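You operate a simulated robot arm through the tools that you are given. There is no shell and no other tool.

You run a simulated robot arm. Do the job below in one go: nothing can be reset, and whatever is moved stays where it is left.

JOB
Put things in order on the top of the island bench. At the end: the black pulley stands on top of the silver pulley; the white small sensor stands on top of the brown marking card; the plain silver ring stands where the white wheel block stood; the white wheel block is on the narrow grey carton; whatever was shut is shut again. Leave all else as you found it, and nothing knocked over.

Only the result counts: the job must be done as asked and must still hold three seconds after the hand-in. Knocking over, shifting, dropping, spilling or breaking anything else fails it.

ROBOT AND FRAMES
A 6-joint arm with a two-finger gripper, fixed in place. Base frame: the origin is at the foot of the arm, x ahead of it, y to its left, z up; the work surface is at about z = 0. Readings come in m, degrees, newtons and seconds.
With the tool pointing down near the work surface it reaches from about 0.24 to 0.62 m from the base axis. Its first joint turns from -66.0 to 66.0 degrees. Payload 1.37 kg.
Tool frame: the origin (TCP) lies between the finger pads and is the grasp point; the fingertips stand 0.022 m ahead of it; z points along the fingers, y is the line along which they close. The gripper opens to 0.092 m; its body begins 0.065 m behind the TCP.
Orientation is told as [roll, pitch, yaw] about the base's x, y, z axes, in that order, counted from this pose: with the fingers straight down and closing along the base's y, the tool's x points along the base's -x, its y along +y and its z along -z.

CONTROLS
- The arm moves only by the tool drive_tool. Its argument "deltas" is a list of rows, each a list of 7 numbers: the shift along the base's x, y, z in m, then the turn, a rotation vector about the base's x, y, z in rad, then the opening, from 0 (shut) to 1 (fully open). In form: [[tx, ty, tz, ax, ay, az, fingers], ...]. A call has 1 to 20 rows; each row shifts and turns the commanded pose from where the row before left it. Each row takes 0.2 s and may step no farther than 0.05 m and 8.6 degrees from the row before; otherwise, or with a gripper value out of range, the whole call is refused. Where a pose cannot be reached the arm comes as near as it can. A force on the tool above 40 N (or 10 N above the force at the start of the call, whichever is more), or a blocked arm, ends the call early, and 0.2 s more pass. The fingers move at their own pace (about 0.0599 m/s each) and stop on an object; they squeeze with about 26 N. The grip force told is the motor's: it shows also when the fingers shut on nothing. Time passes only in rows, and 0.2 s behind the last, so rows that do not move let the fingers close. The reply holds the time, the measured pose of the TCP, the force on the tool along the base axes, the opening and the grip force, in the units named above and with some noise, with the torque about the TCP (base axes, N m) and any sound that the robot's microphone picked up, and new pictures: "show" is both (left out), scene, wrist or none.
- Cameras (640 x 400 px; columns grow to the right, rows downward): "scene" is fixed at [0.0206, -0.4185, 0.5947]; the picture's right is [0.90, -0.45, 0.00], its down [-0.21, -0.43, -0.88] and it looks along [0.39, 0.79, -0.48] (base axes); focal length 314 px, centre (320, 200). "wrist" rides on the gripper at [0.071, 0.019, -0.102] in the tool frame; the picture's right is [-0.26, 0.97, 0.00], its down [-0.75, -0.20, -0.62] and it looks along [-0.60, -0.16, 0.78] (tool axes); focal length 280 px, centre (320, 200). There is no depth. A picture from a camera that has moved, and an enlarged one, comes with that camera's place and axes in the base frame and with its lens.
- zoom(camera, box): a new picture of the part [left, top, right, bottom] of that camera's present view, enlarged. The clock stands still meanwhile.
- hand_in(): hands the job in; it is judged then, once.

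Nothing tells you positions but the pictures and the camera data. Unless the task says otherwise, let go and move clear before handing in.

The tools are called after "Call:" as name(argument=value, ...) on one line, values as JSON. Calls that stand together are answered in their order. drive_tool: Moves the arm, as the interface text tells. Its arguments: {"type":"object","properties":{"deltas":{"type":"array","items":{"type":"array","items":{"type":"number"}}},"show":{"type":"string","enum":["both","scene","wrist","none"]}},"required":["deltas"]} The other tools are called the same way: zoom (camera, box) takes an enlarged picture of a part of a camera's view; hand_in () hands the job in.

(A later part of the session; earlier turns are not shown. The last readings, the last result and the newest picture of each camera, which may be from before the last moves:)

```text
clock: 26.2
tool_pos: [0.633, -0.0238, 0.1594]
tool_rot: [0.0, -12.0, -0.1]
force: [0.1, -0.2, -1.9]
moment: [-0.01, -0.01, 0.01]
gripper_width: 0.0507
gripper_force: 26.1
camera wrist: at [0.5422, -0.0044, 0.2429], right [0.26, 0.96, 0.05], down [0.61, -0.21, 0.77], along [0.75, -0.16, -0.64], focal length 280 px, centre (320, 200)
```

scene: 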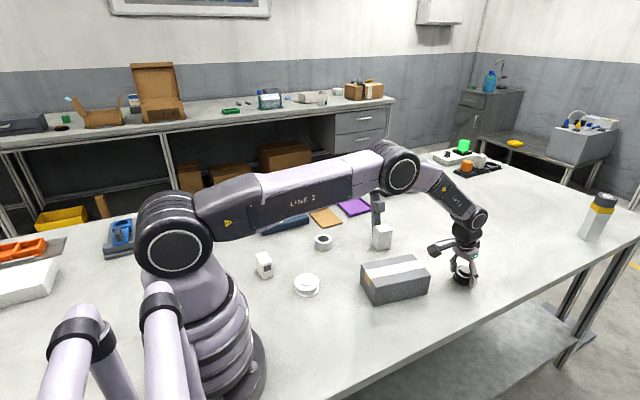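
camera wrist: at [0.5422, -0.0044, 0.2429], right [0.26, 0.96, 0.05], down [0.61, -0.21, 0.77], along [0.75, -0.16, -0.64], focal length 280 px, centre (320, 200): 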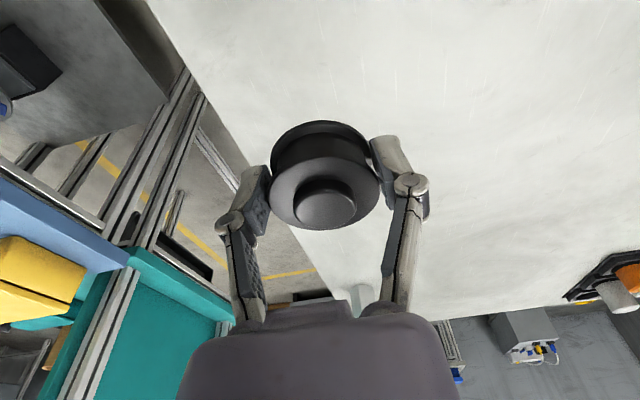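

Call:
drive_tool(deltas=[[-0.01, 0.004, 0.01, 0, 0, 0, 0], [-0.02, 0.008, 0.01, 0, 0, 0, 0], [-0.025, 0.011, 0.01, 0, 0, 0, 0], [-0.028, 0.012, 0.01, 0, 0, 0, 0], [-0.028, 0.012, 0, 0, 0, 0, 0], [-0.028, 0.012, 0, 0, 0, 0, 0], [-0.028, 0.012, 0, 0, 0, 0, 0], [-0.028, 0.012, 0, 0, 0, 0, 0], [-0.028, 0.012, 0, 0, 0, 0, 0], [-0.028, 0.012, 0, 0, 0, 0, 0], [-0.028, 0.012, 0, 0, 0, 0, 0], [-0.02, 0.01, 0, 0, 0, 0, 0], [-0.015, 0.006, 0, 0, 0, 0, 0], [-0.008, 0.003, 0, 0, 0, 0, 0], [0, 0, 0, 0, 0, 0, 0]])

```text
clock: 29.4
tool_pos: [0.313, 0.1135, 0.197]
tool_rot: [0.0, -12.0, 0.0]
force: [-0.2, -0.8, -1.4]
moment: [0.02, -0.03, 0.03]
gripper_width: 0.0507
gripper_force: 26.4
camera wrist: at [0.2209, 0.1337, 0.2816], right [0.26, 0.96, 0.06], down [0.61, -0.21, 0.77], along [0.75, -0.16, -0.64], focal length 280 px, centre (320, 200)
```

scene: 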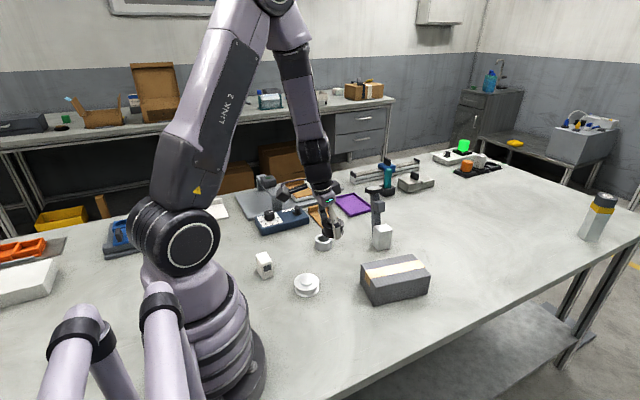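
wrist: 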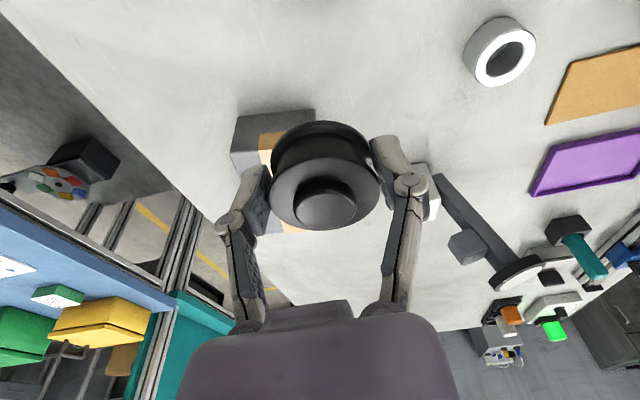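

The pulley is held securely. I'll move over the silver pulley and measure it with the wrist camera from above.

Call:
drive_tool(deltas=[[-0.01, 0.004, 0, 0, 0, 0, 0], [-0.018, 0.008, 0, 0, 0, 0, 0], [-0.018, 0.008, 0, 0, 0, 0, 0], [-0.01, 0.003, 0, 0, 0, 0, 0], [0, 0, 0, 0, 0, 0, 0], [0, 0, 0, 0, 0, 0, 0]])

```text
clock: 30.8
tool_pos: [0.2558, 0.1356, 0.1974]
tool_rot: [0.0, -12.0, -0.1]
force: [-0.2, 0.0, -1.9]
moment: [0.01, 0.03, -0.01]
gripper_width: 0.0508
gripper_force: 26.1
camera wrist: at [0.1639, 0.1556, 0.2817], right [0.26, 0.96, 0.05], down [0.61, -0.21, 0.77], along [0.75, -0.16, -0.64], focal length 280 px, centre (320, 200)
```

scene: 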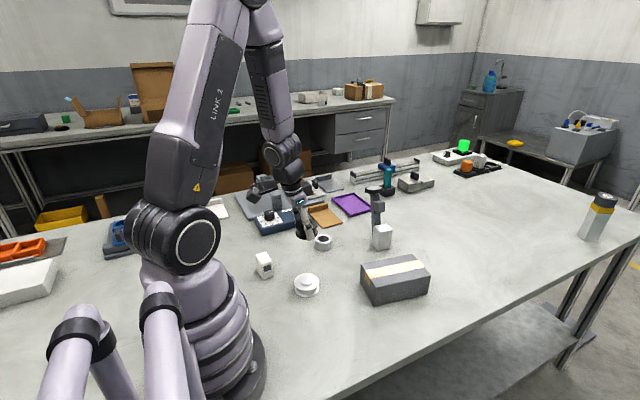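
wrist: 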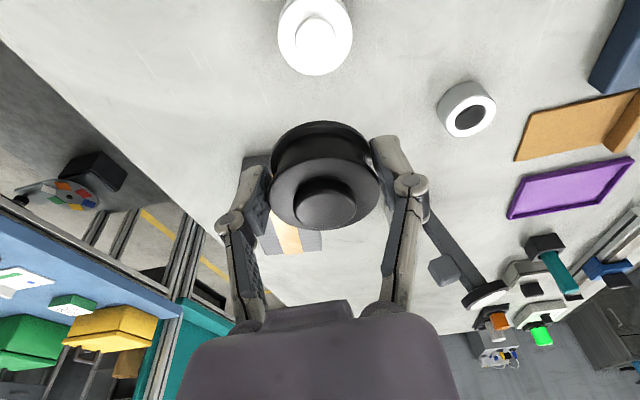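

Call:
zoom(camera="wrist", box=[255, 0, 383, 80])

Call:
zoom(camera="wrist", box=[240, 100, 400, 240])

Call:
zoom(camera="scene", box=[265, 170, 345, 300])

```text
5.00 times, centred on (319, 40) of wrist
camera zoom: at [0.1639, 0.1556, 0.2817], right [0.26, 0.96, 0.05], down [0.61, -0.21, 0.77], along [0.75, -0.16, -0.64], focal length 1402 px, centre (325, 1000)
```

zoom: 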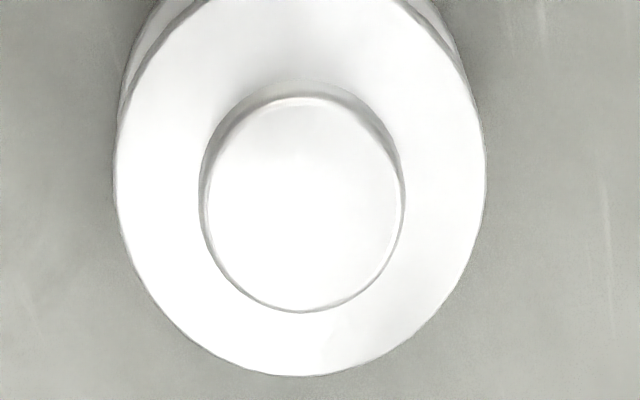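

```text
2.86 times, centred on (320, 170) of wrist
camera zoom: at [0.1639, 0.1556, 0.2817], right [0.26, 0.96, 0.05], down [0.61, -0.21, 0.77], along [0.75, -0.16, -0.64], focal length 801 px, centre (320, 286)
```

zoom: 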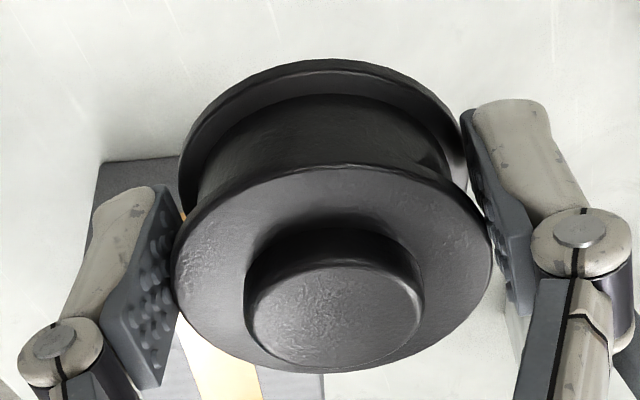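

```text
3.08 times, centred on (305, 235) of scene
camera zoom: at [0.0206, -0.4185, 0.5947], right [0.9, -0.45, 0.0], down [-0.21, -0.43, -0.88], along [0.39, 0.79, -0.48], focal length 966 px, centre (366, 92)
```

zoom: 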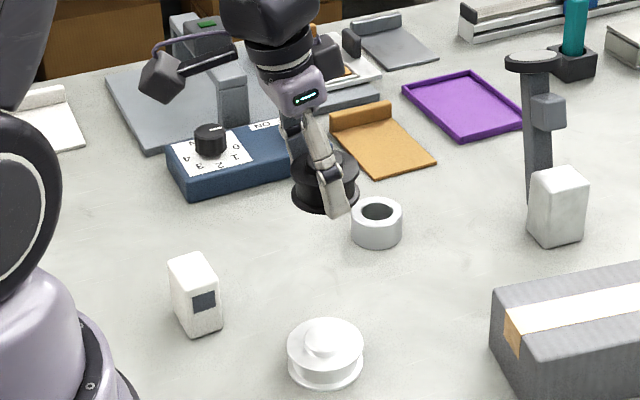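

Hub and held pulley line up to within a couple of millimetres: the silver hub is at about (0.2557,0.1375), top near z=0.036. I'll make a small correction and descend most of the way.

Call:
drive_tool(deltas=[[0.0003, 0.002, -0.015, 0, 0, 0, 0], [0, 0, -0.025, 0, 0, 0, 0], [0, 0, -0.025, 0, 0, 0, 0], [0, 0, -0.025, 0, 0, 0, 0], [0, 0, -0.02, 0, 0, 0, 0], [0, 0, -0.012, 0, 0, 0, 0], [0, 0, 0, 0, 0, 0, 0]])

```text
clock: 32.4
tool_pos: [0.2914, 0.1638, 0.1199]
tool_rot: [-0.2, -11.9, 0.0]
force: [0.8, -0.6, -1.4]
moment: [-0.02, 0.02, -0.03]
gripper_width: 0.0507
gripper_force: 26.3
out of reach, approached as far as the arm can: row 3, 4, 5, 6
camera wrist: at [0.1996, 0.1838, 0.2048], right [0.26, 0.96, 0.05], down [0.61, -0.2, 0.77], along [0.75, -0.17, -0.64], focal length 280 px, centre (320, 200)
```

scene: 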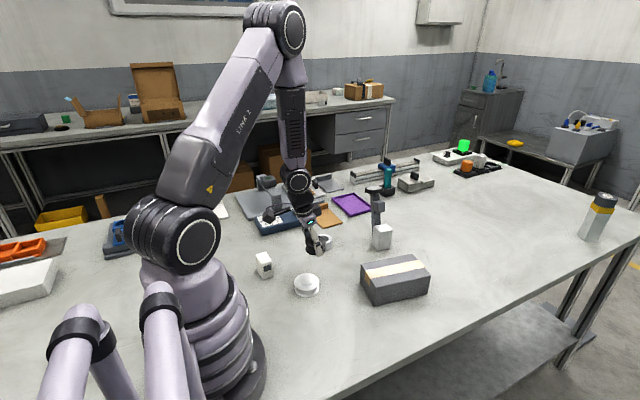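
wrist: 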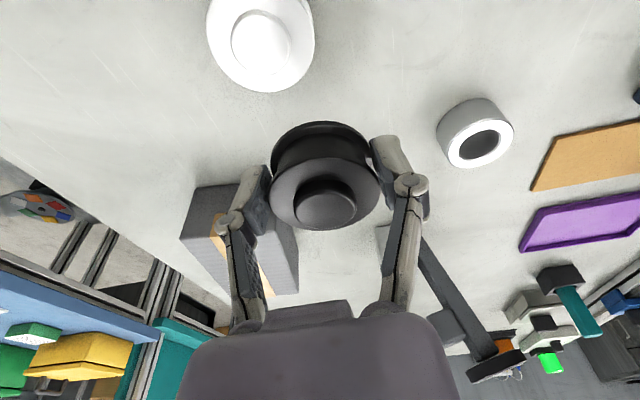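

That tilt can't be reached this close to the base. I'll raise again and turn 90° about the vertical, so the wrist leans sideways and the pulley stays upright.

Call:
drive_tool(deltas=[[0, 0, 0.02, 0, 0, 0, 0], [0, 0, 0.025, 0, 0, 0, 0], [0, 0, 0.025, 0, 0, 0, 0], [0, 0, 0.025, 0, 0, 0, 0], [0, 0, 0.02, 0, 0, 0, 0], [0, 0, 0, 0, 0, 0, 0]], show="wrist")

```text
clock: 33.8
tool_pos: [0.2898, 0.1639, 0.2329]
tool_rot: [0.0, -12.1, -0.1]
force: [-0.5, -0.3, -2.2]
moment: [-0.01, 0.01, -0.01]
gripper_width: 0.0503
gripper_force: 26.5
camera wrist: at [0.199, 0.1839, 0.3173], right [0.26, 0.96, 0.06], down [0.61, -0.21, 0.77], along [0.75, -0.16, -0.64], focal length 280 px, centre (320, 200)
```

wrist: 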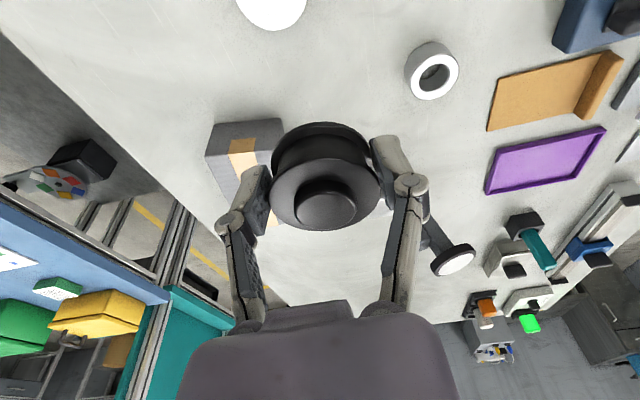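

Call:
drive_tool(deltas=[[0, 0, 0, 0, 0, -0.12, 0], [0, 0, 0, 0, 0, -0.14, 0], [0, 0, 0, 0, 0, -0.145, 0], [-0.003, -0.003, 0, 0, 0, -0.145, 0], [-0.004, -0.003, 0, 0, 0, -0.145, 0], [-0.004, -0.003, 0, 0, 0, -0.145, 0], [-0.004, -0.003, 0, 0, 0, -0.145, 0], [-0.004, -0.003, 0, 0, 0, -0.145, 0], [-0.004, -0.003, 0, 0, 0, -0.145, 0], [-0.004, -0.003, -0.01, 0, 0, -0.145, 0], [-0.004, -0.003, -0.01, 0, 0, -0.1508, 0], [-0.003, -0.002, -0.01, 0, 0, 0, 0], [0, 0, 0, 0, 0, 0, 0]])

```text
clock: 36.6
tool_pos: [0.2559, 0.1358, 0.2055]
tool_rot: [0.0, -12.0, -90.3]
force: [-0.1, 0.1, -2.3]
moment: [0.01, 0.0, 0.0]
gripper_width: 0.0504
gripper_force: 26.0
camera wrist: at [0.2755, 0.2272, 0.2898], right [0.96, -0.26, 0.05], down [-0.21, -0.61, 0.77], along [-0.17, -0.75, -0.64], focal length 280 px, centre (320, 200)
```

scene: 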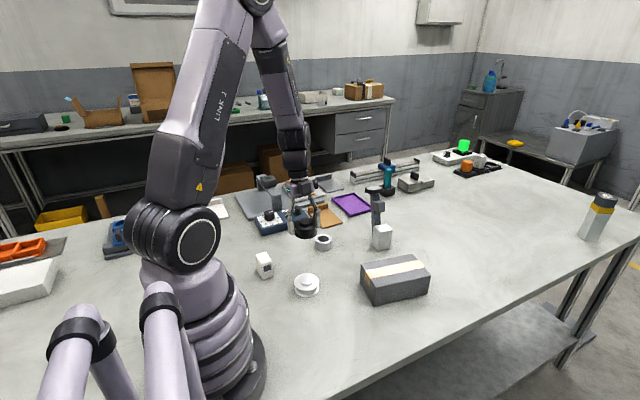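
wrist: 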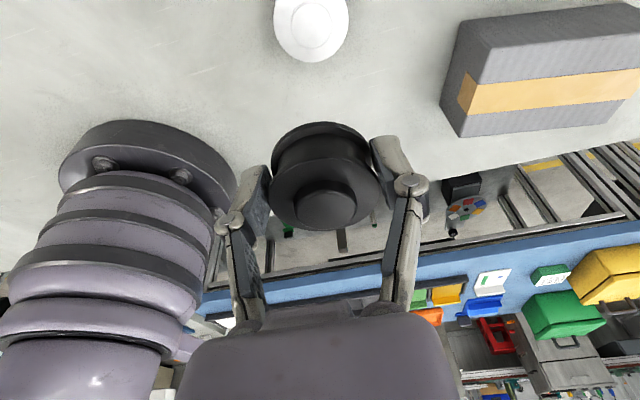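

Call:
zoom(camera="wrist", box=[255, 0, 383, 80])

Call:
zoom(camera="scene", box=[265, 200, 345, 300])

```text
5.00 times, centred on (319, 40) of wrist
camera zoom: at [0.2755, 0.2272, 0.2898], right [0.96, -0.26, 0.05], down [-0.21, -0.61, 0.77], along [-0.17, -0.75, -0.64], focal length 1402 px, centre (325, 1000)
```

zoom: 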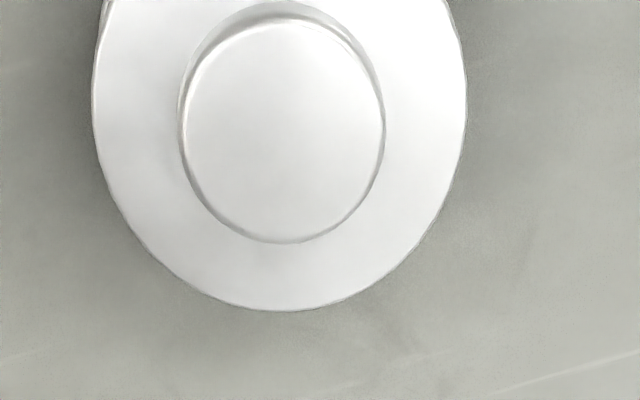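

```text
4.00 times, centred on (305, 250) of scene
camera zoom: at [0.0206, -0.4185, 0.5947], right [0.9, -0.45, 0.0], down [-0.21, -0.43, -0.88], along [0.39, 0.79, -0.48], focal length 1256 px, centre (380, 0)
```

zoom: 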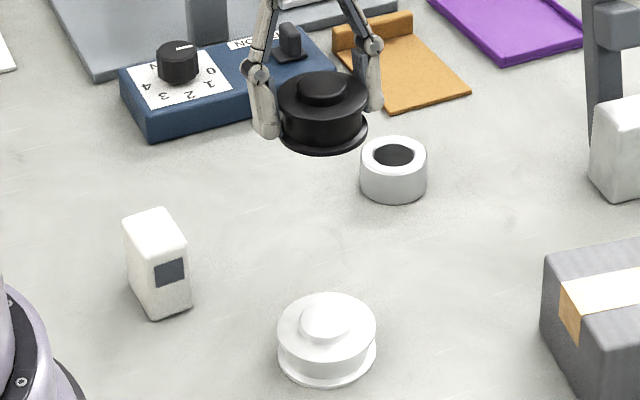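

I've refined the silver pulley to about (0.259,0.1405), and the held pulley sits a few mm toward -y of the TCP. I'll correct for that and descend close to it.

Call:
drive_tool(deltas=[[0.001, 0.003, -0.015, 0, 0, 0, 0], [0.001, 0.0035, -0.025, 0, 0, 0, 0], [0, 0, -0.03, 0, 0, 0, 0], [0, 0, -0.03, 0, 0, 0, 0], [0, 0, -0.02, 0, 0, 0, 0], [0, 0, -0.01, 0, 0, 0, 0], [0, 0, 0, 0, 0, 0, 0]])

```text
clock: 38.2
tool_pos: [0.2693, 0.151, 0.0805]
tool_rot: [-0.5, -12.1, -90.1]
force: [-0.3, -0.3, -1.0]
moment: [-0.01, 0.02, 0.0]
gripper_width: 0.0505
gripper_force: 26.0
out of reach, approached as far as the arm can: row 5, 6
camera wrist: at [0.2886, 0.2413, 0.1653], right [0.96, -0.26, 0.05], down [-0.2, -0.61, 0.77], along [-0.17, -0.75, -0.64], focal length 280 px, centre (320, 200)
```

scene: 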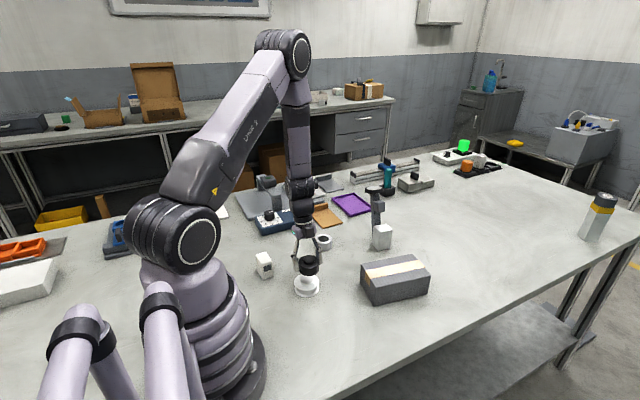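
wrist: 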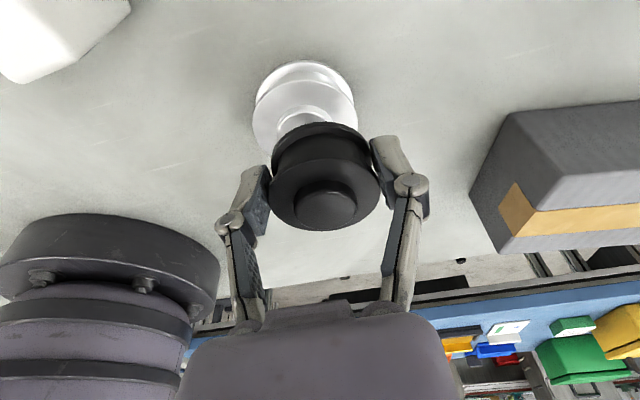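

Still slightly out of reach with this lean. I'll raise a little and turn another 60° so the wrist leans away from the base.

Call:
drive_tool(deltas=[[0, 0, 0.02, 0, 0, 0, 0], [0, 0, 0.025, 0, 0, 0, 0], [0, 0, 0.025, 0, 0, -0.1, 0], [0, 0, 0, 0, 0, -0.13, 0], [0, 0, 0, 0, 0, -0.135, 0], [0, 0, 0, 0, 0, -0.135, 0], [0, 0, 0, 0, 0, -0.135, 0], [0, 0, 0, 0, 0, -0.135, 0], [0, 0, 0, 0, 0, -0.135, 0], [0, 0, 0, 0, 0, -0.1422, 0], [0, 0, 0, 0, 0, 0, 0]])

```text
clock: 40.6
tool_pos: [0.2751, 0.1327, 0.1511]
tool_rot: [-2.2, -11.8, -149.4]
force: [0.2, -0.1, -1.3]
moment: [0.01, -0.04, 0.02]
gripper_width: 0.0504
gripper_force: 26.0
out of reach, approached as far as the arm can: row 9, 10
camera wrist: at [0.3637, 0.1591, 0.2349], right [0.26, -0.96, 0.02], down [-0.62, -0.16, 0.77], along [-0.74, -0.22, -0.64], focal length 280 px, centre (320, 200)
```

scene: 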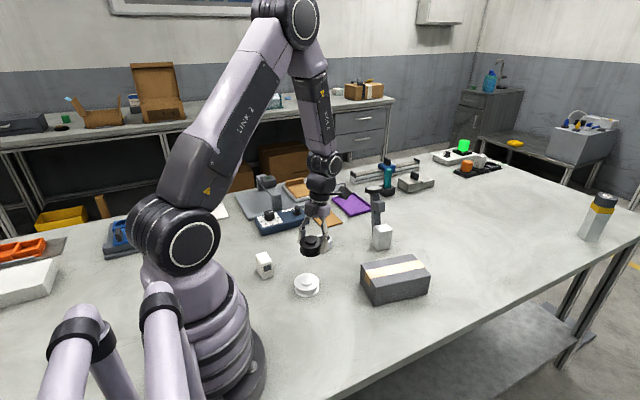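
wrist: 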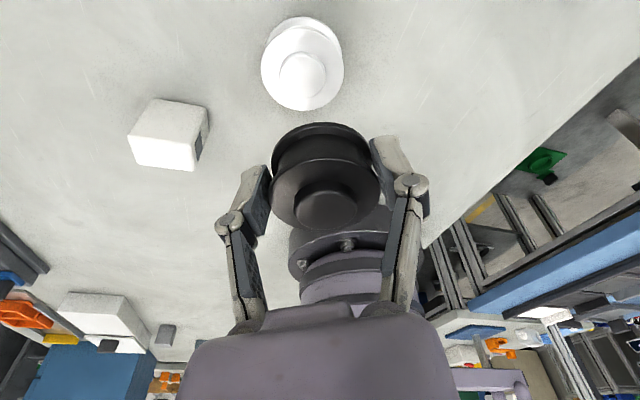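

The wrist reached its turning limit with 2° of roll, so I'll undo that roll and turn back 15°. Then I'll move over the hub and check.

Call:
drive_tool(deltas=[[0, 0, 0, -0.0324, -0.0191, 0.0079, 0], [0, 0, 0, 0, 0, 0.131, 0], [-0.005, 0.0036, 0, 0, 0, 0.131, 0], [-0.005, 0.0036, 0, 0, 0, 0, 0], [-0.0046, 0.0036, 0, 0, 0, 0, 0], [0, 0, 0, 0, 0, 0, 0]])

```text
clock: 42.0
tool_pos: [0.2596, 0.1447, 0.1526]
tool_rot: [-2.3, -11.7, -134.2]
force: [0.3, -0.5, -1.8]
moment: [0.0, 0.01, 0.0]
gripper_width: 0.0506
gripper_force: 25.9
out of reach, approached as far as the arm can: row 1
camera wrist: at [0.3383, 0.1933, 0.2364], right [0.51, -0.86, 0.02], down [-0.55, -0.31, 0.77], along [-0.66, -0.4, -0.64], focal length 280 px, centre (320, 200)
```

scene: 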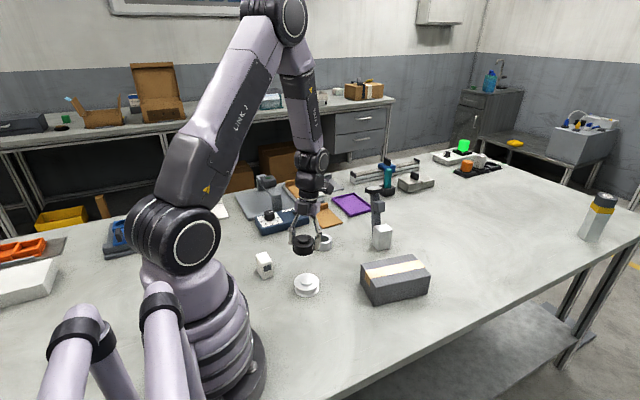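
wrist: 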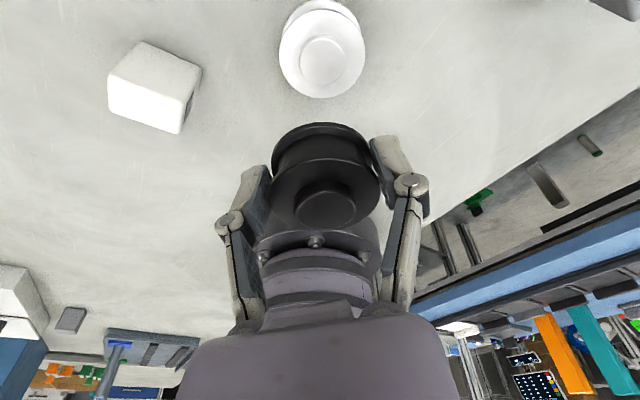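

Call:
drive_tool(deltas=[[0, 0, 0, -0.0311, -0.0246, 0.0081, 0], [0, 0, 0, 0, 0, 0, 0], [0, 0, 0, 0, 0, 0, 0]])

```text
clock: 42.8
tool_pos: [0.2603, 0.145, 0.1519]
tool_rot: [0.2, -12.0, -134.2]
force: [0.1, -0.1, -1.8]
moment: [0.02, 0.0, -0.03]
gripper_width: 0.0507
gripper_force: 25.9
camera wrist: at [0.336, 0.1959, 0.2368], right [0.51, -0.86, 0.06], down [-0.57, -0.29, 0.77], along [-0.64, -0.43, -0.64], focal length 280 px, centre (320, 200)
```

scene: 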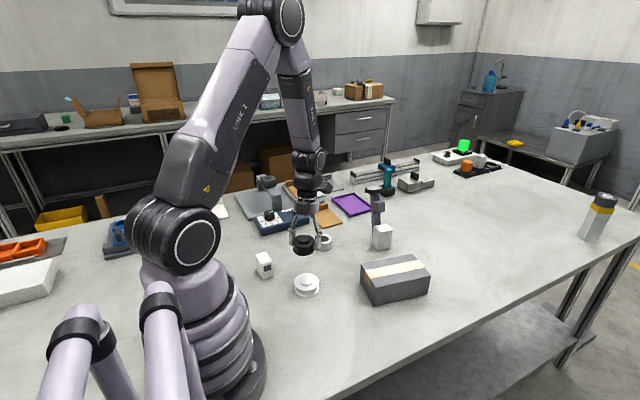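
wrist: 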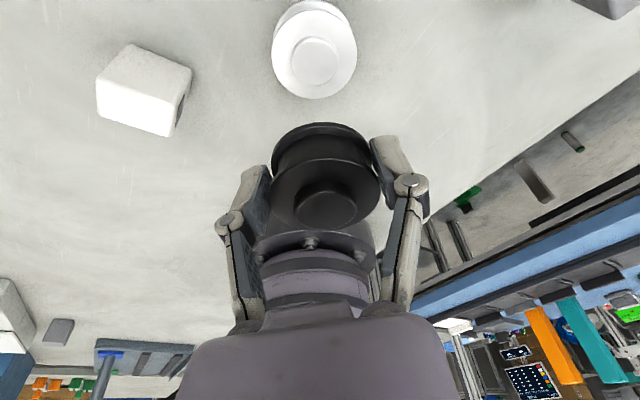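

The orientation is upright again and the held pulley is centred over the hub to within a couple of mm. I'm descending to just above contact.

Call:
drive_tool(deltas=[[0.0005, -0.0005, -0.015, 0, 0, 0, 0], [0, 0, -0.025, 0, 0, 0, 0], [0, 0, -0.025, 0, 0, 0, 0], [0, 0, -0.018, 0, 0, 0, 0], [0, 0, 0, 0, 0, 0, 0]])

```text
clock: 44.0
tool_pos: [0.2709, 0.145, 0.0744]
tool_rot: [-1.0, -11.9, -133.9]
force: [0.1, -0.3, -1.7]
moment: [0.03, 0.02, 0.0]
gripper_width: 0.0507
gripper_force: 25.6
out of reach, approached as far as the arm can: row 3, 4
camera wrist: at [0.3473, 0.1956, 0.1588], right [0.52, -0.86, 0.04], down [-0.56, -0.3, 0.77], along [-0.65, -0.42, -0.64], focal length 280 px, centre (320, 200)
```

scene: 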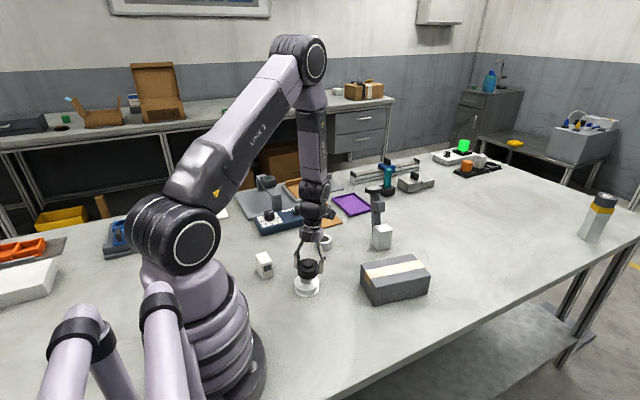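
wrist: 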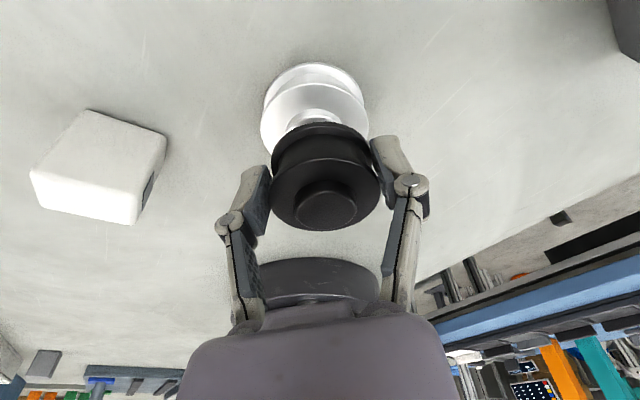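

Reach is still limited in this tilted pose. I'll set the pulley down upright on a clear spot near (0.34,0.18) and regrip it with the tool vertical, which should reach the silver pulley.

Call:
drive_tool(deltas=[[0, 0, 0.02, 0, 0, 0, 0], [0, 0, 0.025, 0, 0, 0, 0], [0, 0, 0.025, 0, 0, 0.08, 0], [0.004, 0.002, 0, 0, 0, 0.12, 0], [0.004, 0.002, 0, 0, 0, 0.14, 0], [0.004, 0.002, 0, 0, 0, 0.14, 0], [0.004, 0.002, 0, 0, 0, 0.14, 0], [0.004, 0.002, 0, 0, 0, 0.14, 0], [0.004, 0.002, 0, 0, 0, 0.14, 0], [0.004, 0.002, 0, 0, 0, 0.14, 0], [0.004, 0.002, 0, 0, 0, 0.14, 0], [0.004, 0.002, 0, 0, 0, 0.14, 0], [0.004, 0.002, 0, 0, 0, 0.14, 0], [0.004, 0.002, 0, 0, 0, 0.14, 0], [0.004, 0.002, 0, 0, 0, 0.14, 0], [0.004, 0.003, 0, 0, 0, 0.14, 0], [0.004, 0.003, 0, 0, 0, 0.14, 0], [0.004, 0.003, 0, 0, 0, 0.14, 0], [0.004, 0.003, 0, 0, 0, 0.14, 0], [0.004, 0.001, 0, 0, 0, 0.1789, 0]], show="none")

```text
refused: row 20 steps farther than a row can; nothing moved
```

Call:
drive_tool(deltas=[[0, 0, 0.02, 0, 0, 0, 0], [0, 0, 0.025, 0, 0, 0.06, 0], [0, 0, 0.025, 0, 0, 0.12, 0], [0.004, 0.002, 0, 0, 0, 0.14, 0], [0.004, 0.002, 0, 0, 0, 0.14, 0], [0.004, 0.002, 0, 0, 0, 0.14, 0], [0.004, 0.002, 0, 0, 0, 0.14, 0], [0.004, 0.002, 0, 0, 0, 0.14, 0], [0.004, 0.002, 0, 0, 0, 0.14, 0], [0.004, 0.002, 0, 0, 0, 0.14, 0], [0.004, 0.002, 0, 0, 0, 0.14, 0], [0.004, 0.002, 0, 0, 0, 0.14, 0], [0.004, 0.002, 0, 0, 0, 0.14, 0], [0.004, 0.002, 0, 0, 0, 0.14, 0], [0.004, 0.002, 0, 0, 0, 0.14, 0], [0.004, 0.003, 0, 0, 0, 0.14, 0], [0.004, 0.003, 0, 0, 0, 0.14, 0], [0.004, 0.003, 0, 0, 0, 0.14, 0], [0.004, 0.003, 0, 0, 0, 0.058, 0], [0, 0, 0, 0, 0, 0, 0]])

```text
clock: 48.2
tool_pos: [0.3338, 0.1806, 0.1445]
tool_rot: [0.1, -12.0, -0.2]
force: [0.5, -0.1, -1.8]
moment: [-0.02, 0.04, 0.0]
gripper_width: 0.0504
gripper_force: 26.1
camera wrist: at [0.2429, 0.2004, 0.2294], right [0.26, 0.96, 0.06], down [0.61, -0.21, 0.77], along [0.75, -0.16, -0.64], focal length 280 px, centre (320, 200)
```

scene: 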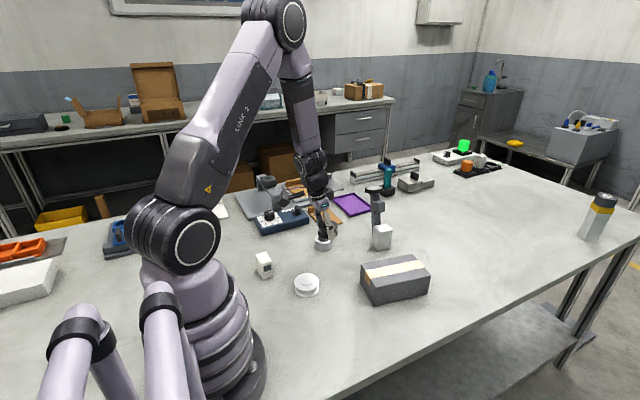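
wrist: 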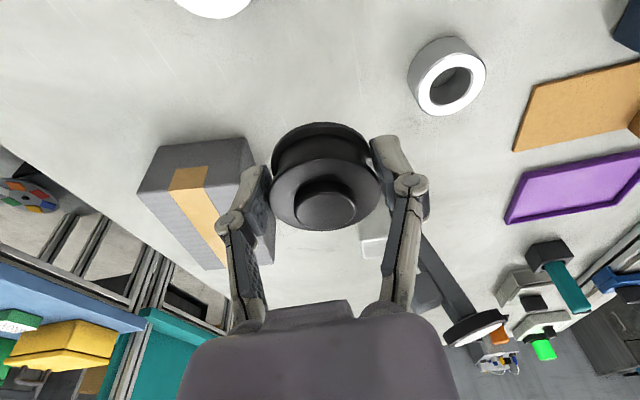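

Call:
drive_tool(deltas=[[0.005, -0.001, -0.02, 0, 0, 0, 0], [0.006, -0.001, -0.03, 0, 0, 0, 0], [0, 0, -0.03, 0, 0, 0, 0], [0, 0, -0.02, 0, 0, 0, 0], [0, 0, -0.012, 0, 0, 0, 0], [0, 0, -0.005, 0, 0, 0, 0], [0, 0, -0.003, 0, 0, 0, 0], [0, 0, 0, 0, 0, 0, 0]])

```text
clock: 50.0
tool_pos: [0.3537, 0.1845, 0.0273]
tool_rot: [-0.3, -11.8, -0.2]
force: [0.0, 0.1, -1.7]
moment: [-0.02, 0.0, -0.01]
gripper_width: 0.0504
gripper_force: 25.8
out of reach, approached as far as the arm can: row 4, 5
camera wrist: at [0.263, 0.2048, 0.113], right [0.26, 0.96, 0.05], down [0.61, -0.2, 0.77], along [0.75, -0.17, -0.64], focal length 280 px, centre (320, 200)
```

scene: 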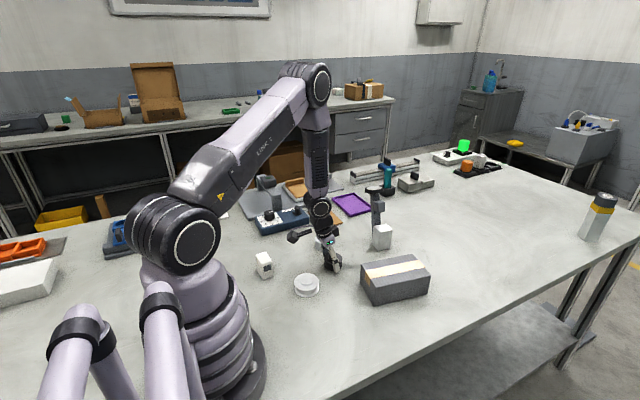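
wrist: 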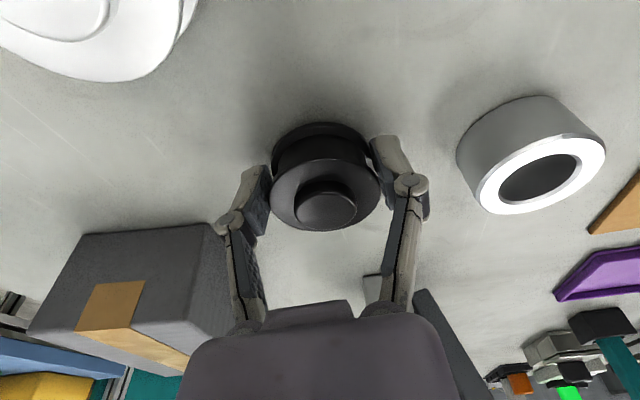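

The pulley is now about 4–5 mm above the table on a clear spot. I'll lower it until it touches.

Call:
drive_tool(deltas=[[0.001, 0, -0.002, 0, 0, 0, 0], [0.0005, 0, -0.0015, 0, 0, 0, 0], [0, 0, 0, 0, 0, 0, 0]], show="none")

```text
clock: 50.8
tool_pos: [0.354, 0.1848, 0.0254]
tool_rot: [-0.3, -11.8, -0.3]
force: [0.1, 0.2, -1.3]
moment: [-0.01, 0.0, 0.0]
gripper_width: 0.0504
gripper_force: 25.9
out of reach, approached as far as the arm can: row 2
```

Call:
drive_tool(deltas=[[0.006, 0.002, 0, 0, 0, 0, 0], [0.004, 0.001, -0.0015, 0, 0, 0, 0], [0, 0, -0.001, 0, 0, 0, 0], [0, 0, 0, 0, 0, 0, 0]], show="none")

```text
clock: 51.8
tool_pos: [0.3649, 0.1879, 0.0231]
tool_rot: [0.2, -12.0, -0.3]
force: [0.7, -0.1, -1.8]
moment: [0.01, 0.03, 0.02]
gripper_width: 0.0507
gripper_force: 25.8
```

Call:
drive_tool(deltas=[[0, 0, -0.001, 0, 0, 0, 0], [0, 0, -0.0005, 0, 0, 0, 0], [0, 0, 0, 0, 0, 0, 0]], show="none")

```text
clock: 52.6
tool_pos: [0.3652, 0.1887, 0.0226]
tool_rot: [0.1, -12.0, -0.3]
force: [-0.2, -0.4, -0.8]
moment: [-0.01, 0.01, -0.04]
gripper_width: 0.0506
gripper_force: 25.7
```

Call:
drive_tool(deltas=[[0, 0, -0.001, 0, 0, 0, 0], [0, 0, 0, 0, 0, 0, 0]], show="wrist")

```text
clock: 53.2
tool_pos: [0.3648, 0.188, 0.0219]
tool_rot: [0.2, -12.1, -0.2]
force: [-0.7, 2.0, 6.3]
moment: [0.04, 0.2, -0.06]
gripper_width: 0.0507
gripper_force: 26.1
camera wrist: at [0.2737, 0.2072, 0.1067], right [0.26, 0.96, 0.06], down [0.61, -0.21, 0.77], along [0.75, -0.16, -0.64], focal length 280 px, centre (320, 200)
```

wrist: 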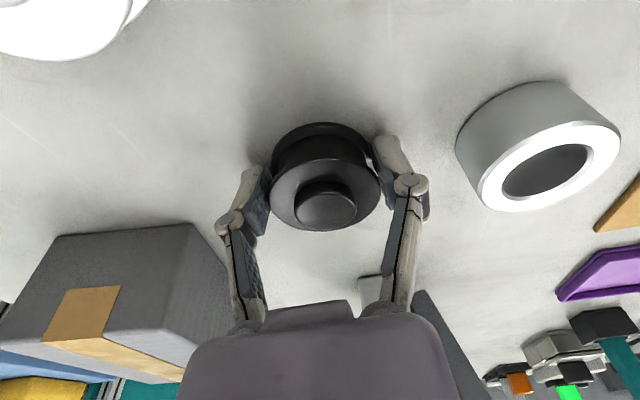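

Contact is felt at 6 N. I'll open only partway, since the ring is near the +y finger, and back out along the tool axis.

Call:
drive_tool(deltas=[[0, 0, 0, 0, 0, 0, 0.62], [0, 0, 0, 0, 0, 0, 0.68], [0, 0, 0, 0, 0, 0, 0.68], [-0.0042, 0, 0.02, 0, 0, 0, 0.68], [-0.0062, 0, 0.03, 0, 0, 0, 0.68], [-0.0083, 0, 0.04, 0, 0, 0, 0.68], [0, 0, 0.03, 0, 0.1047, 0, 0.68], [0, 0, 0, 0, 0.1047, 0, 0.68], [0, 0, 0, 0, 0, 0, 0.68]])

```text
clock: 55.2
tool_pos: [0.3514, 0.1798, 0.1232]
tool_rot: [-1.6, -4.3, -0.5]
force: [0.9, 1.3, 0.0]
moment: [-0.01, -0.06, -0.01]
gripper_width: 0.0627
gripper_force: 0.0
out of reach, approached as far as the arm can: row 7
camera wrist: at [0.2721, 0.2036, 0.2187], right [0.27, 0.96, -0.01], down [0.7, -0.19, 0.69], along [0.66, -0.19, -0.73], focal length 280 px, centre (320, 200)
```

scene: 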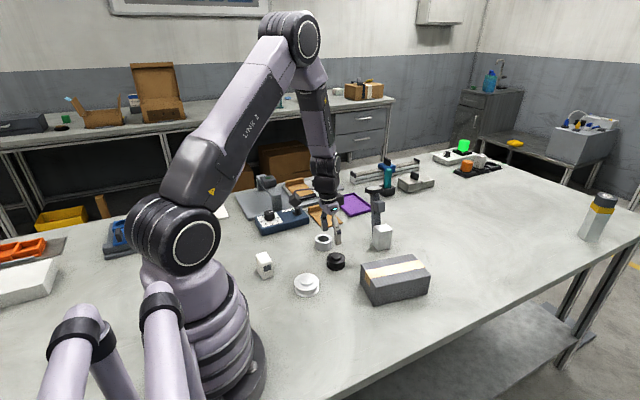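
wrist: 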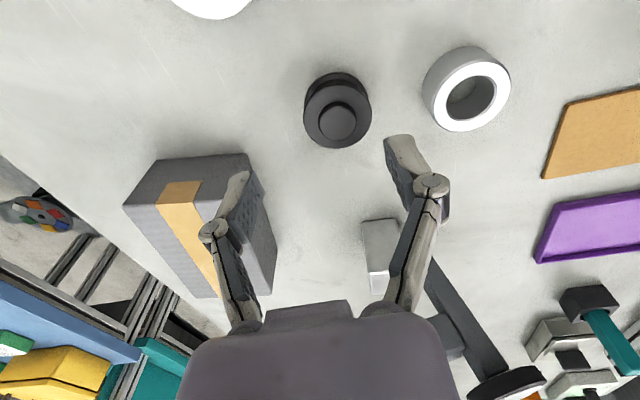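

The pulley is upright on its temporary spot. I'll straighten the tool to vertical at a higher point and check the reach.

Call:
drive_tool(deltas=[[0, 0, 0.04, 0, 0, 0, 0.68], [0, 0, 0.04, 0.014, 0.0375, 0.004, 0.68], [0, 0, 0, 0.014, 0.0375, 0.004, 0.68], [0, 0, 0, 0, 0, 0, 0.68]], show="wrist")

```text
clock: 56.2
tool_pos: [0.3512, 0.1816, 0.2058]
tool_rot: [0.0, -0.1, 0.0]
force: [-0.5, 0.3, 0.9]
moment: [0.01, 0.01, -0.02]
gripper_width: 0.0626
gripper_force: 0.0
camera wrist: at [0.2801, 0.2014, 0.3061], right [0.26, 0.97, 0.0], down [0.75, -0.2, 0.63], along [0.6, -0.16, -0.78], focal length 280 px, centre (320, 200)
```

wrist: 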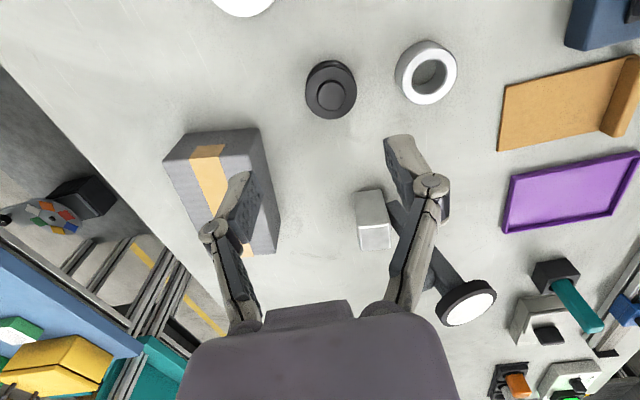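

Call:
zoom(camera="wrist", box=[280, 30, 480, 150])

```text
3.20 times, centred on (380, 90) of wrist
camera zoom: at [0.2801, 0.2014, 0.3061], right [0.26, 0.97, 0.0], down [0.75, -0.2, 0.63], along [0.6, -0.16, -0.78], focal length 897 px, centre (128, 552)
```

zoom: 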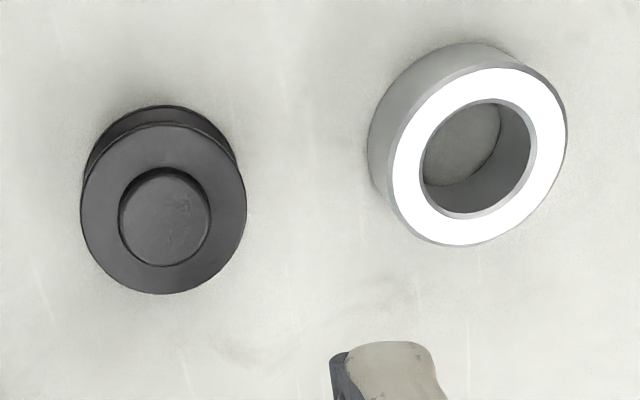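

The pulley stands at (0.3685,0.1885). Before regripping, I'll test that the vertical tool really reaches down over the silver pulley.

Call:
drive_tool(deltas=[[-0.023, -0.01, 0, 0, 0, 0, 0.68], [-0.023, -0.01, 0, 0, 0, 0, 0.68], [-0.023, -0.01, 0, 0, 0, 0, 0.68], [-0.023, -0.011, 0, 0, 0, 0, 0.68], [0, 0, -0.04, 0, 0, 0, 0.68], [0, 0, -0.04, 0, 0, 0, 0.68], [0, 0, -0.04, 0, 0, 0, 0.68], [0, 0, 0, 0, 0, 0, 0.68]])

```text
clock: 58.0
tool_pos: [0.258, 0.142, 0.0847]
tool_rot: [0.0, -0.1, 0.1]
force: [-0.4, -0.4, -0.6]
moment: [0.01, 0.0, -0.01]
gripper_width: 0.0624
gripper_force: 0.0
camera wrist: at [0.1873, 0.1615, 0.1859], right [0.26, 0.96, 0.0], down [0.75, -0.2, 0.63], along [0.61, -0.16, -0.78], focal length 280 px, centre (320, 200)
```

scene: 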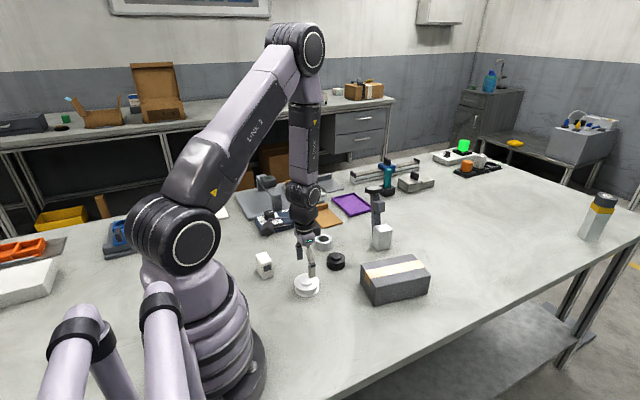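
wrist: 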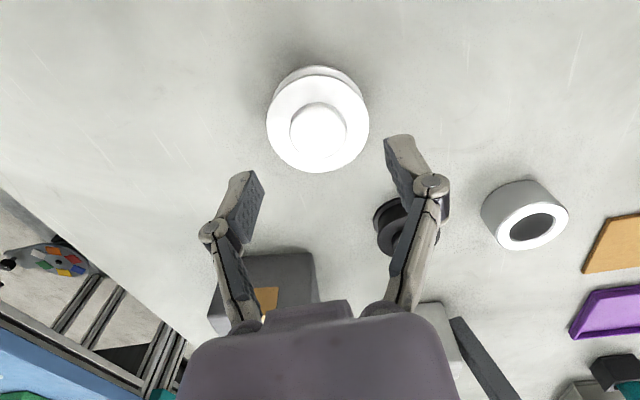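

Call:
zoom(camera="wrist", box=[240, 50, 400, 180])

```text
3.08 times, centred on (320, 115) of wrist
camera zoom: at [0.1873, 0.1615, 0.1859], right [0.26, 0.96, 0.0], down [0.75, -0.2, 0.63], along [0.61, -0.16, -0.78], focal length 863 px, centre (320, 462)
```

zoom: 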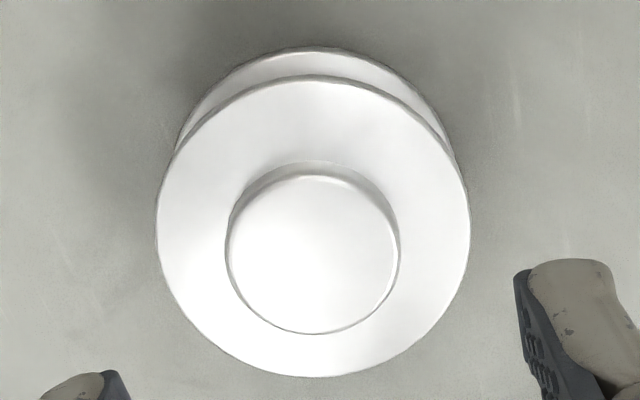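

The vertical tool reaches it. The silver hub is at about (0.256,0.1405), and now I'll go back to regrip the black pulley with the tool vertical.

Call:
drive_tool(deltas=[[0, 0, 0.04, 0, 0, 0, 0.68], [0, 0, 0.04, 0, 0, 0, 0.68], [0.03, 0.013, 0.02, 0, 0, 0, 0.68], [0.03, 0.013, 0, 0, 0, 0, 0.68], [0.03, 0.013, 0, 0, 0, 0, 0.68], [0.0193, 0.0082, 0, 0, 0, 0, 0.68], [0, 0, -0.04, 0, 0, 0, 0.68], [0, 0, -0.04, 0, 0, 0, 0.68], [0, 0, -0.03, 0, 0, 0, 0.68], [0, 0, 0, 0, 0, 0, 0.68], [0, 0, 0, 0, 0, 0, 0.68]])

```text
clock: 60.4
tool_pos: [0.3692, 0.1874, 0.073]
tool_rot: [0.0, -0.1, 0.0]
force: [-0.2, -0.2, 1.0]
moment: [-0.01, 0.01, 0.01]
gripper_width: 0.0626
gripper_force: 0.1
camera wrist: at [0.2976, 0.2064, 0.1742], right [0.26, 0.96, 0.0], down [0.75, -0.2, 0.63], along [0.6, -0.16, -0.78], focal length 280 px, centre (320, 200)
```

scene: 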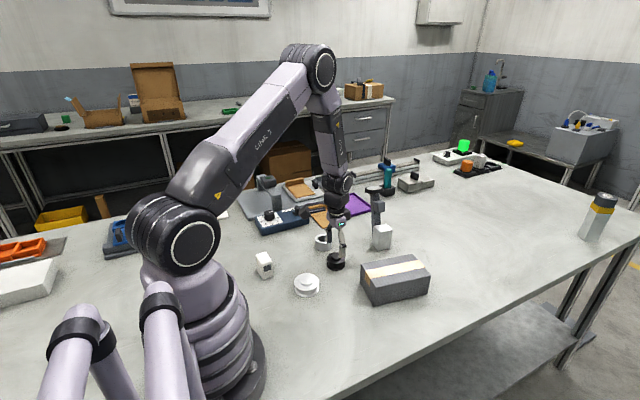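
wrist: 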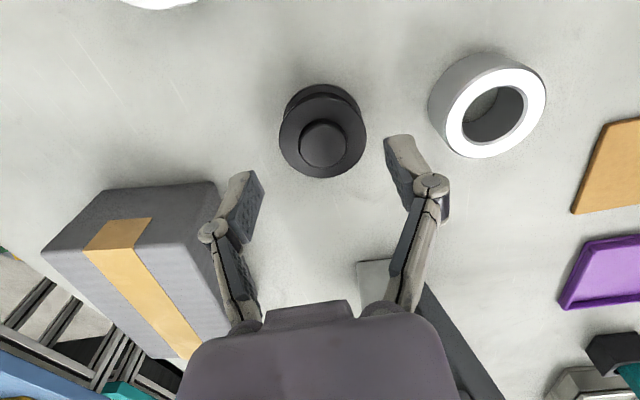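

Call:
drive_tool(deltas=[[-0.0005, 0.0015, -0.02, 0, 0, 0, 0.68], [0, 0, -0.02, 0, 0, 0, 0.68], [0, 0, -0.009, 0, 0, 0, 0.68], [0, 0, 0, 0, 0, 0, 0.68]], show="wrist")

```text
clock: 61.4
tool_pos: [0.3672, 0.1884, 0.0262]
tool_rot: [0.0, 0.0, 0.1]
force: [0.3, 0.8, -0.4]
moment: [0.04, -0.02, 0.0]
gripper_width: 0.0624
gripper_force: 0.0
camera wrist: at [0.2959, 0.2078, 0.1281], right [0.26, 0.96, 0.0], down [0.75, -0.2, 0.63], along [0.6, -0.16, -0.78], focal length 280 px, centre (320, 200)
```

wrist: 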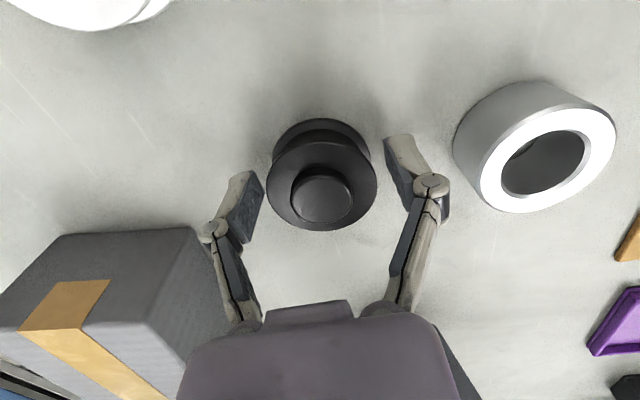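

Well centred. I'm lowering the last couple of mm, closing, and doing a slow test lift.

Call:
drive_tool(deltas=[[0, 0, -0.0025, 0, 0, 0, 0.68], [0, 0, 0, 0, 0, 0, 0.4], [0, 0, 0, 0, 0, 0, 0.2], [0, 0, 0, 0, 0, 0, 0], [0, 0, 0, 0, 0, 0, 0], [0, 0, 0.003, 0, 0, 0, 0], [0, 0, 0.005, 0, 0, 0, 0], [0, 0, 0.008, 0, 0, 0, 0], [0, 0, 0.01, 0, 0, 0, 0]], show="wrist")

```text
clock: 63.4
tool_pos: [0.3671, 0.1877, 0.0492]
tool_rot: [0.0, -0.1, 0.0]
force: [0.5, -0.1, -1.7]
moment: [-0.01, 0.0, 0.02]
gripper_width: 0.0505
gripper_force: 25.8
camera wrist: at [0.2954, 0.2078, 0.1513], right [0.26, 0.96, 0.0], down [0.75, -0.2, 0.63], along [0.6, -0.16, -0.78], focal length 280 px, centre (320, 200)
```

wrist: 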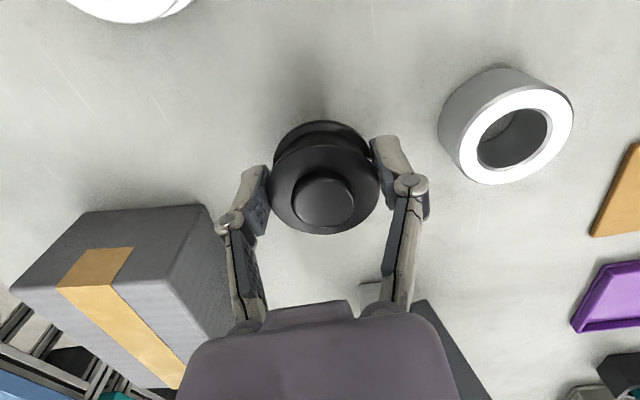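

The grip holds. I'll carry it above the silver pulley.

Call:
drive_tool(deltas=[[0, 0, 0.02, 0, 0, 0, 0], [0, 0, 0.025, 0, 0, 0, 0], [0, 0, 0.025, 0, 0, 0, 0], [-0.01, -0.005, 0.01, 0, 0, 0, 0], [-0.02, -0.009, 0, 0, 0, 0, 0], [-0.02, -0.009, 0, 0, 0, 0, 0], [-0.02, -0.009, 0, 0, 0, 0, 0], [-0.02, -0.009, 0, 0, 0, 0, 0], [-0.015, -0.005, 0, 0, 0, 0, 0], [-0.007, -0.003, 0, 0, 0, 0, 0], [0, 0, 0, 0, 0, 0, 0]])

```text
clock: 65.8
tool_pos: [0.2563, 0.1401, 0.1294]
tool_rot: [0.0, -0.1, 0.1]
force: [0.1, -1.0, -2.1]
moment: [0.0, -0.02, -0.01]
gripper_width: 0.0504
gripper_force: 25.8
camera wrist: at [0.1849, 0.1598, 0.2308], right [0.26, 0.97, 0.0], down [0.75, -0.2, 0.63], along [0.6, -0.16, -0.78], focal length 280 px, centre (320, 200)
```

scene: 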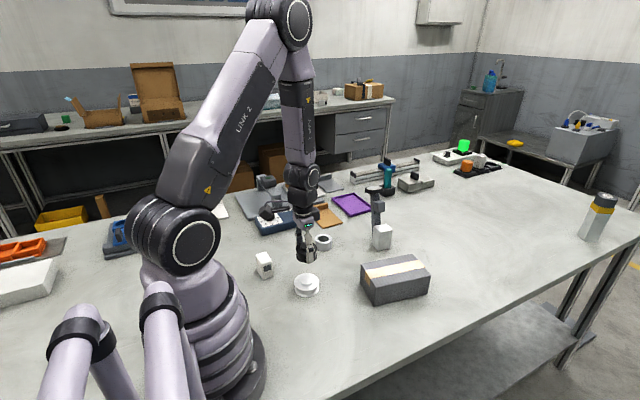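
wrist: 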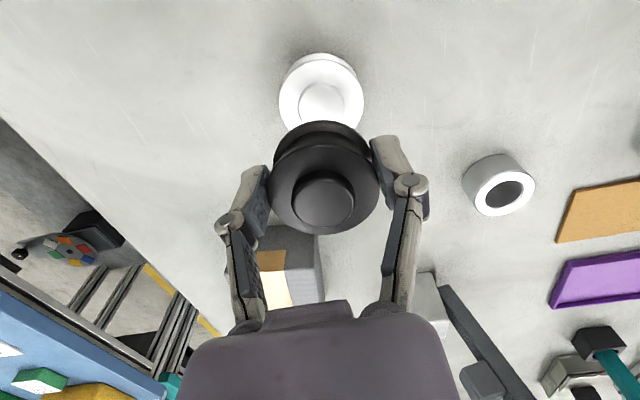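

Call:
zoom(camera="wrist", box=[250, 40, 400, 240])

Call:
zoom(camera="scene", box=[270, 210, 350, 300])

```text
2.00 times, centred on (325, 140) of wrist
camera zoom: at [0.1849, 0.1598, 0.2308], right [0.26, 0.97, 0.0], down [0.75, -0.2, 0.63], along [0.6, -0.16, -0.78], focal length 561 px, centre (310, 320)
```

zoom: 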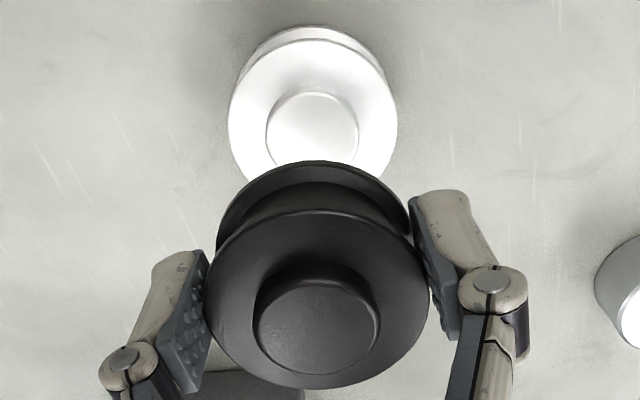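

```text
4.44 times, centred on (310, 255) of scene
camera zoom: at [0.0206, -0.4185, 0.5947], right [0.9, -0.45, 0.0], down [-0.21, -0.43, -0.88], along [0.39, 0.79, -0.48], focal length 1395 px, centre (364, -44)
```

zoom: 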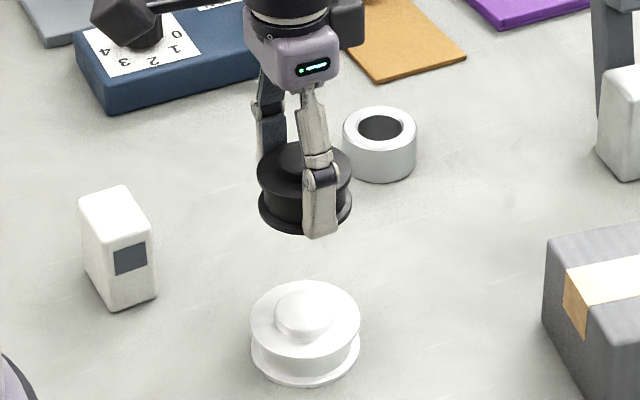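

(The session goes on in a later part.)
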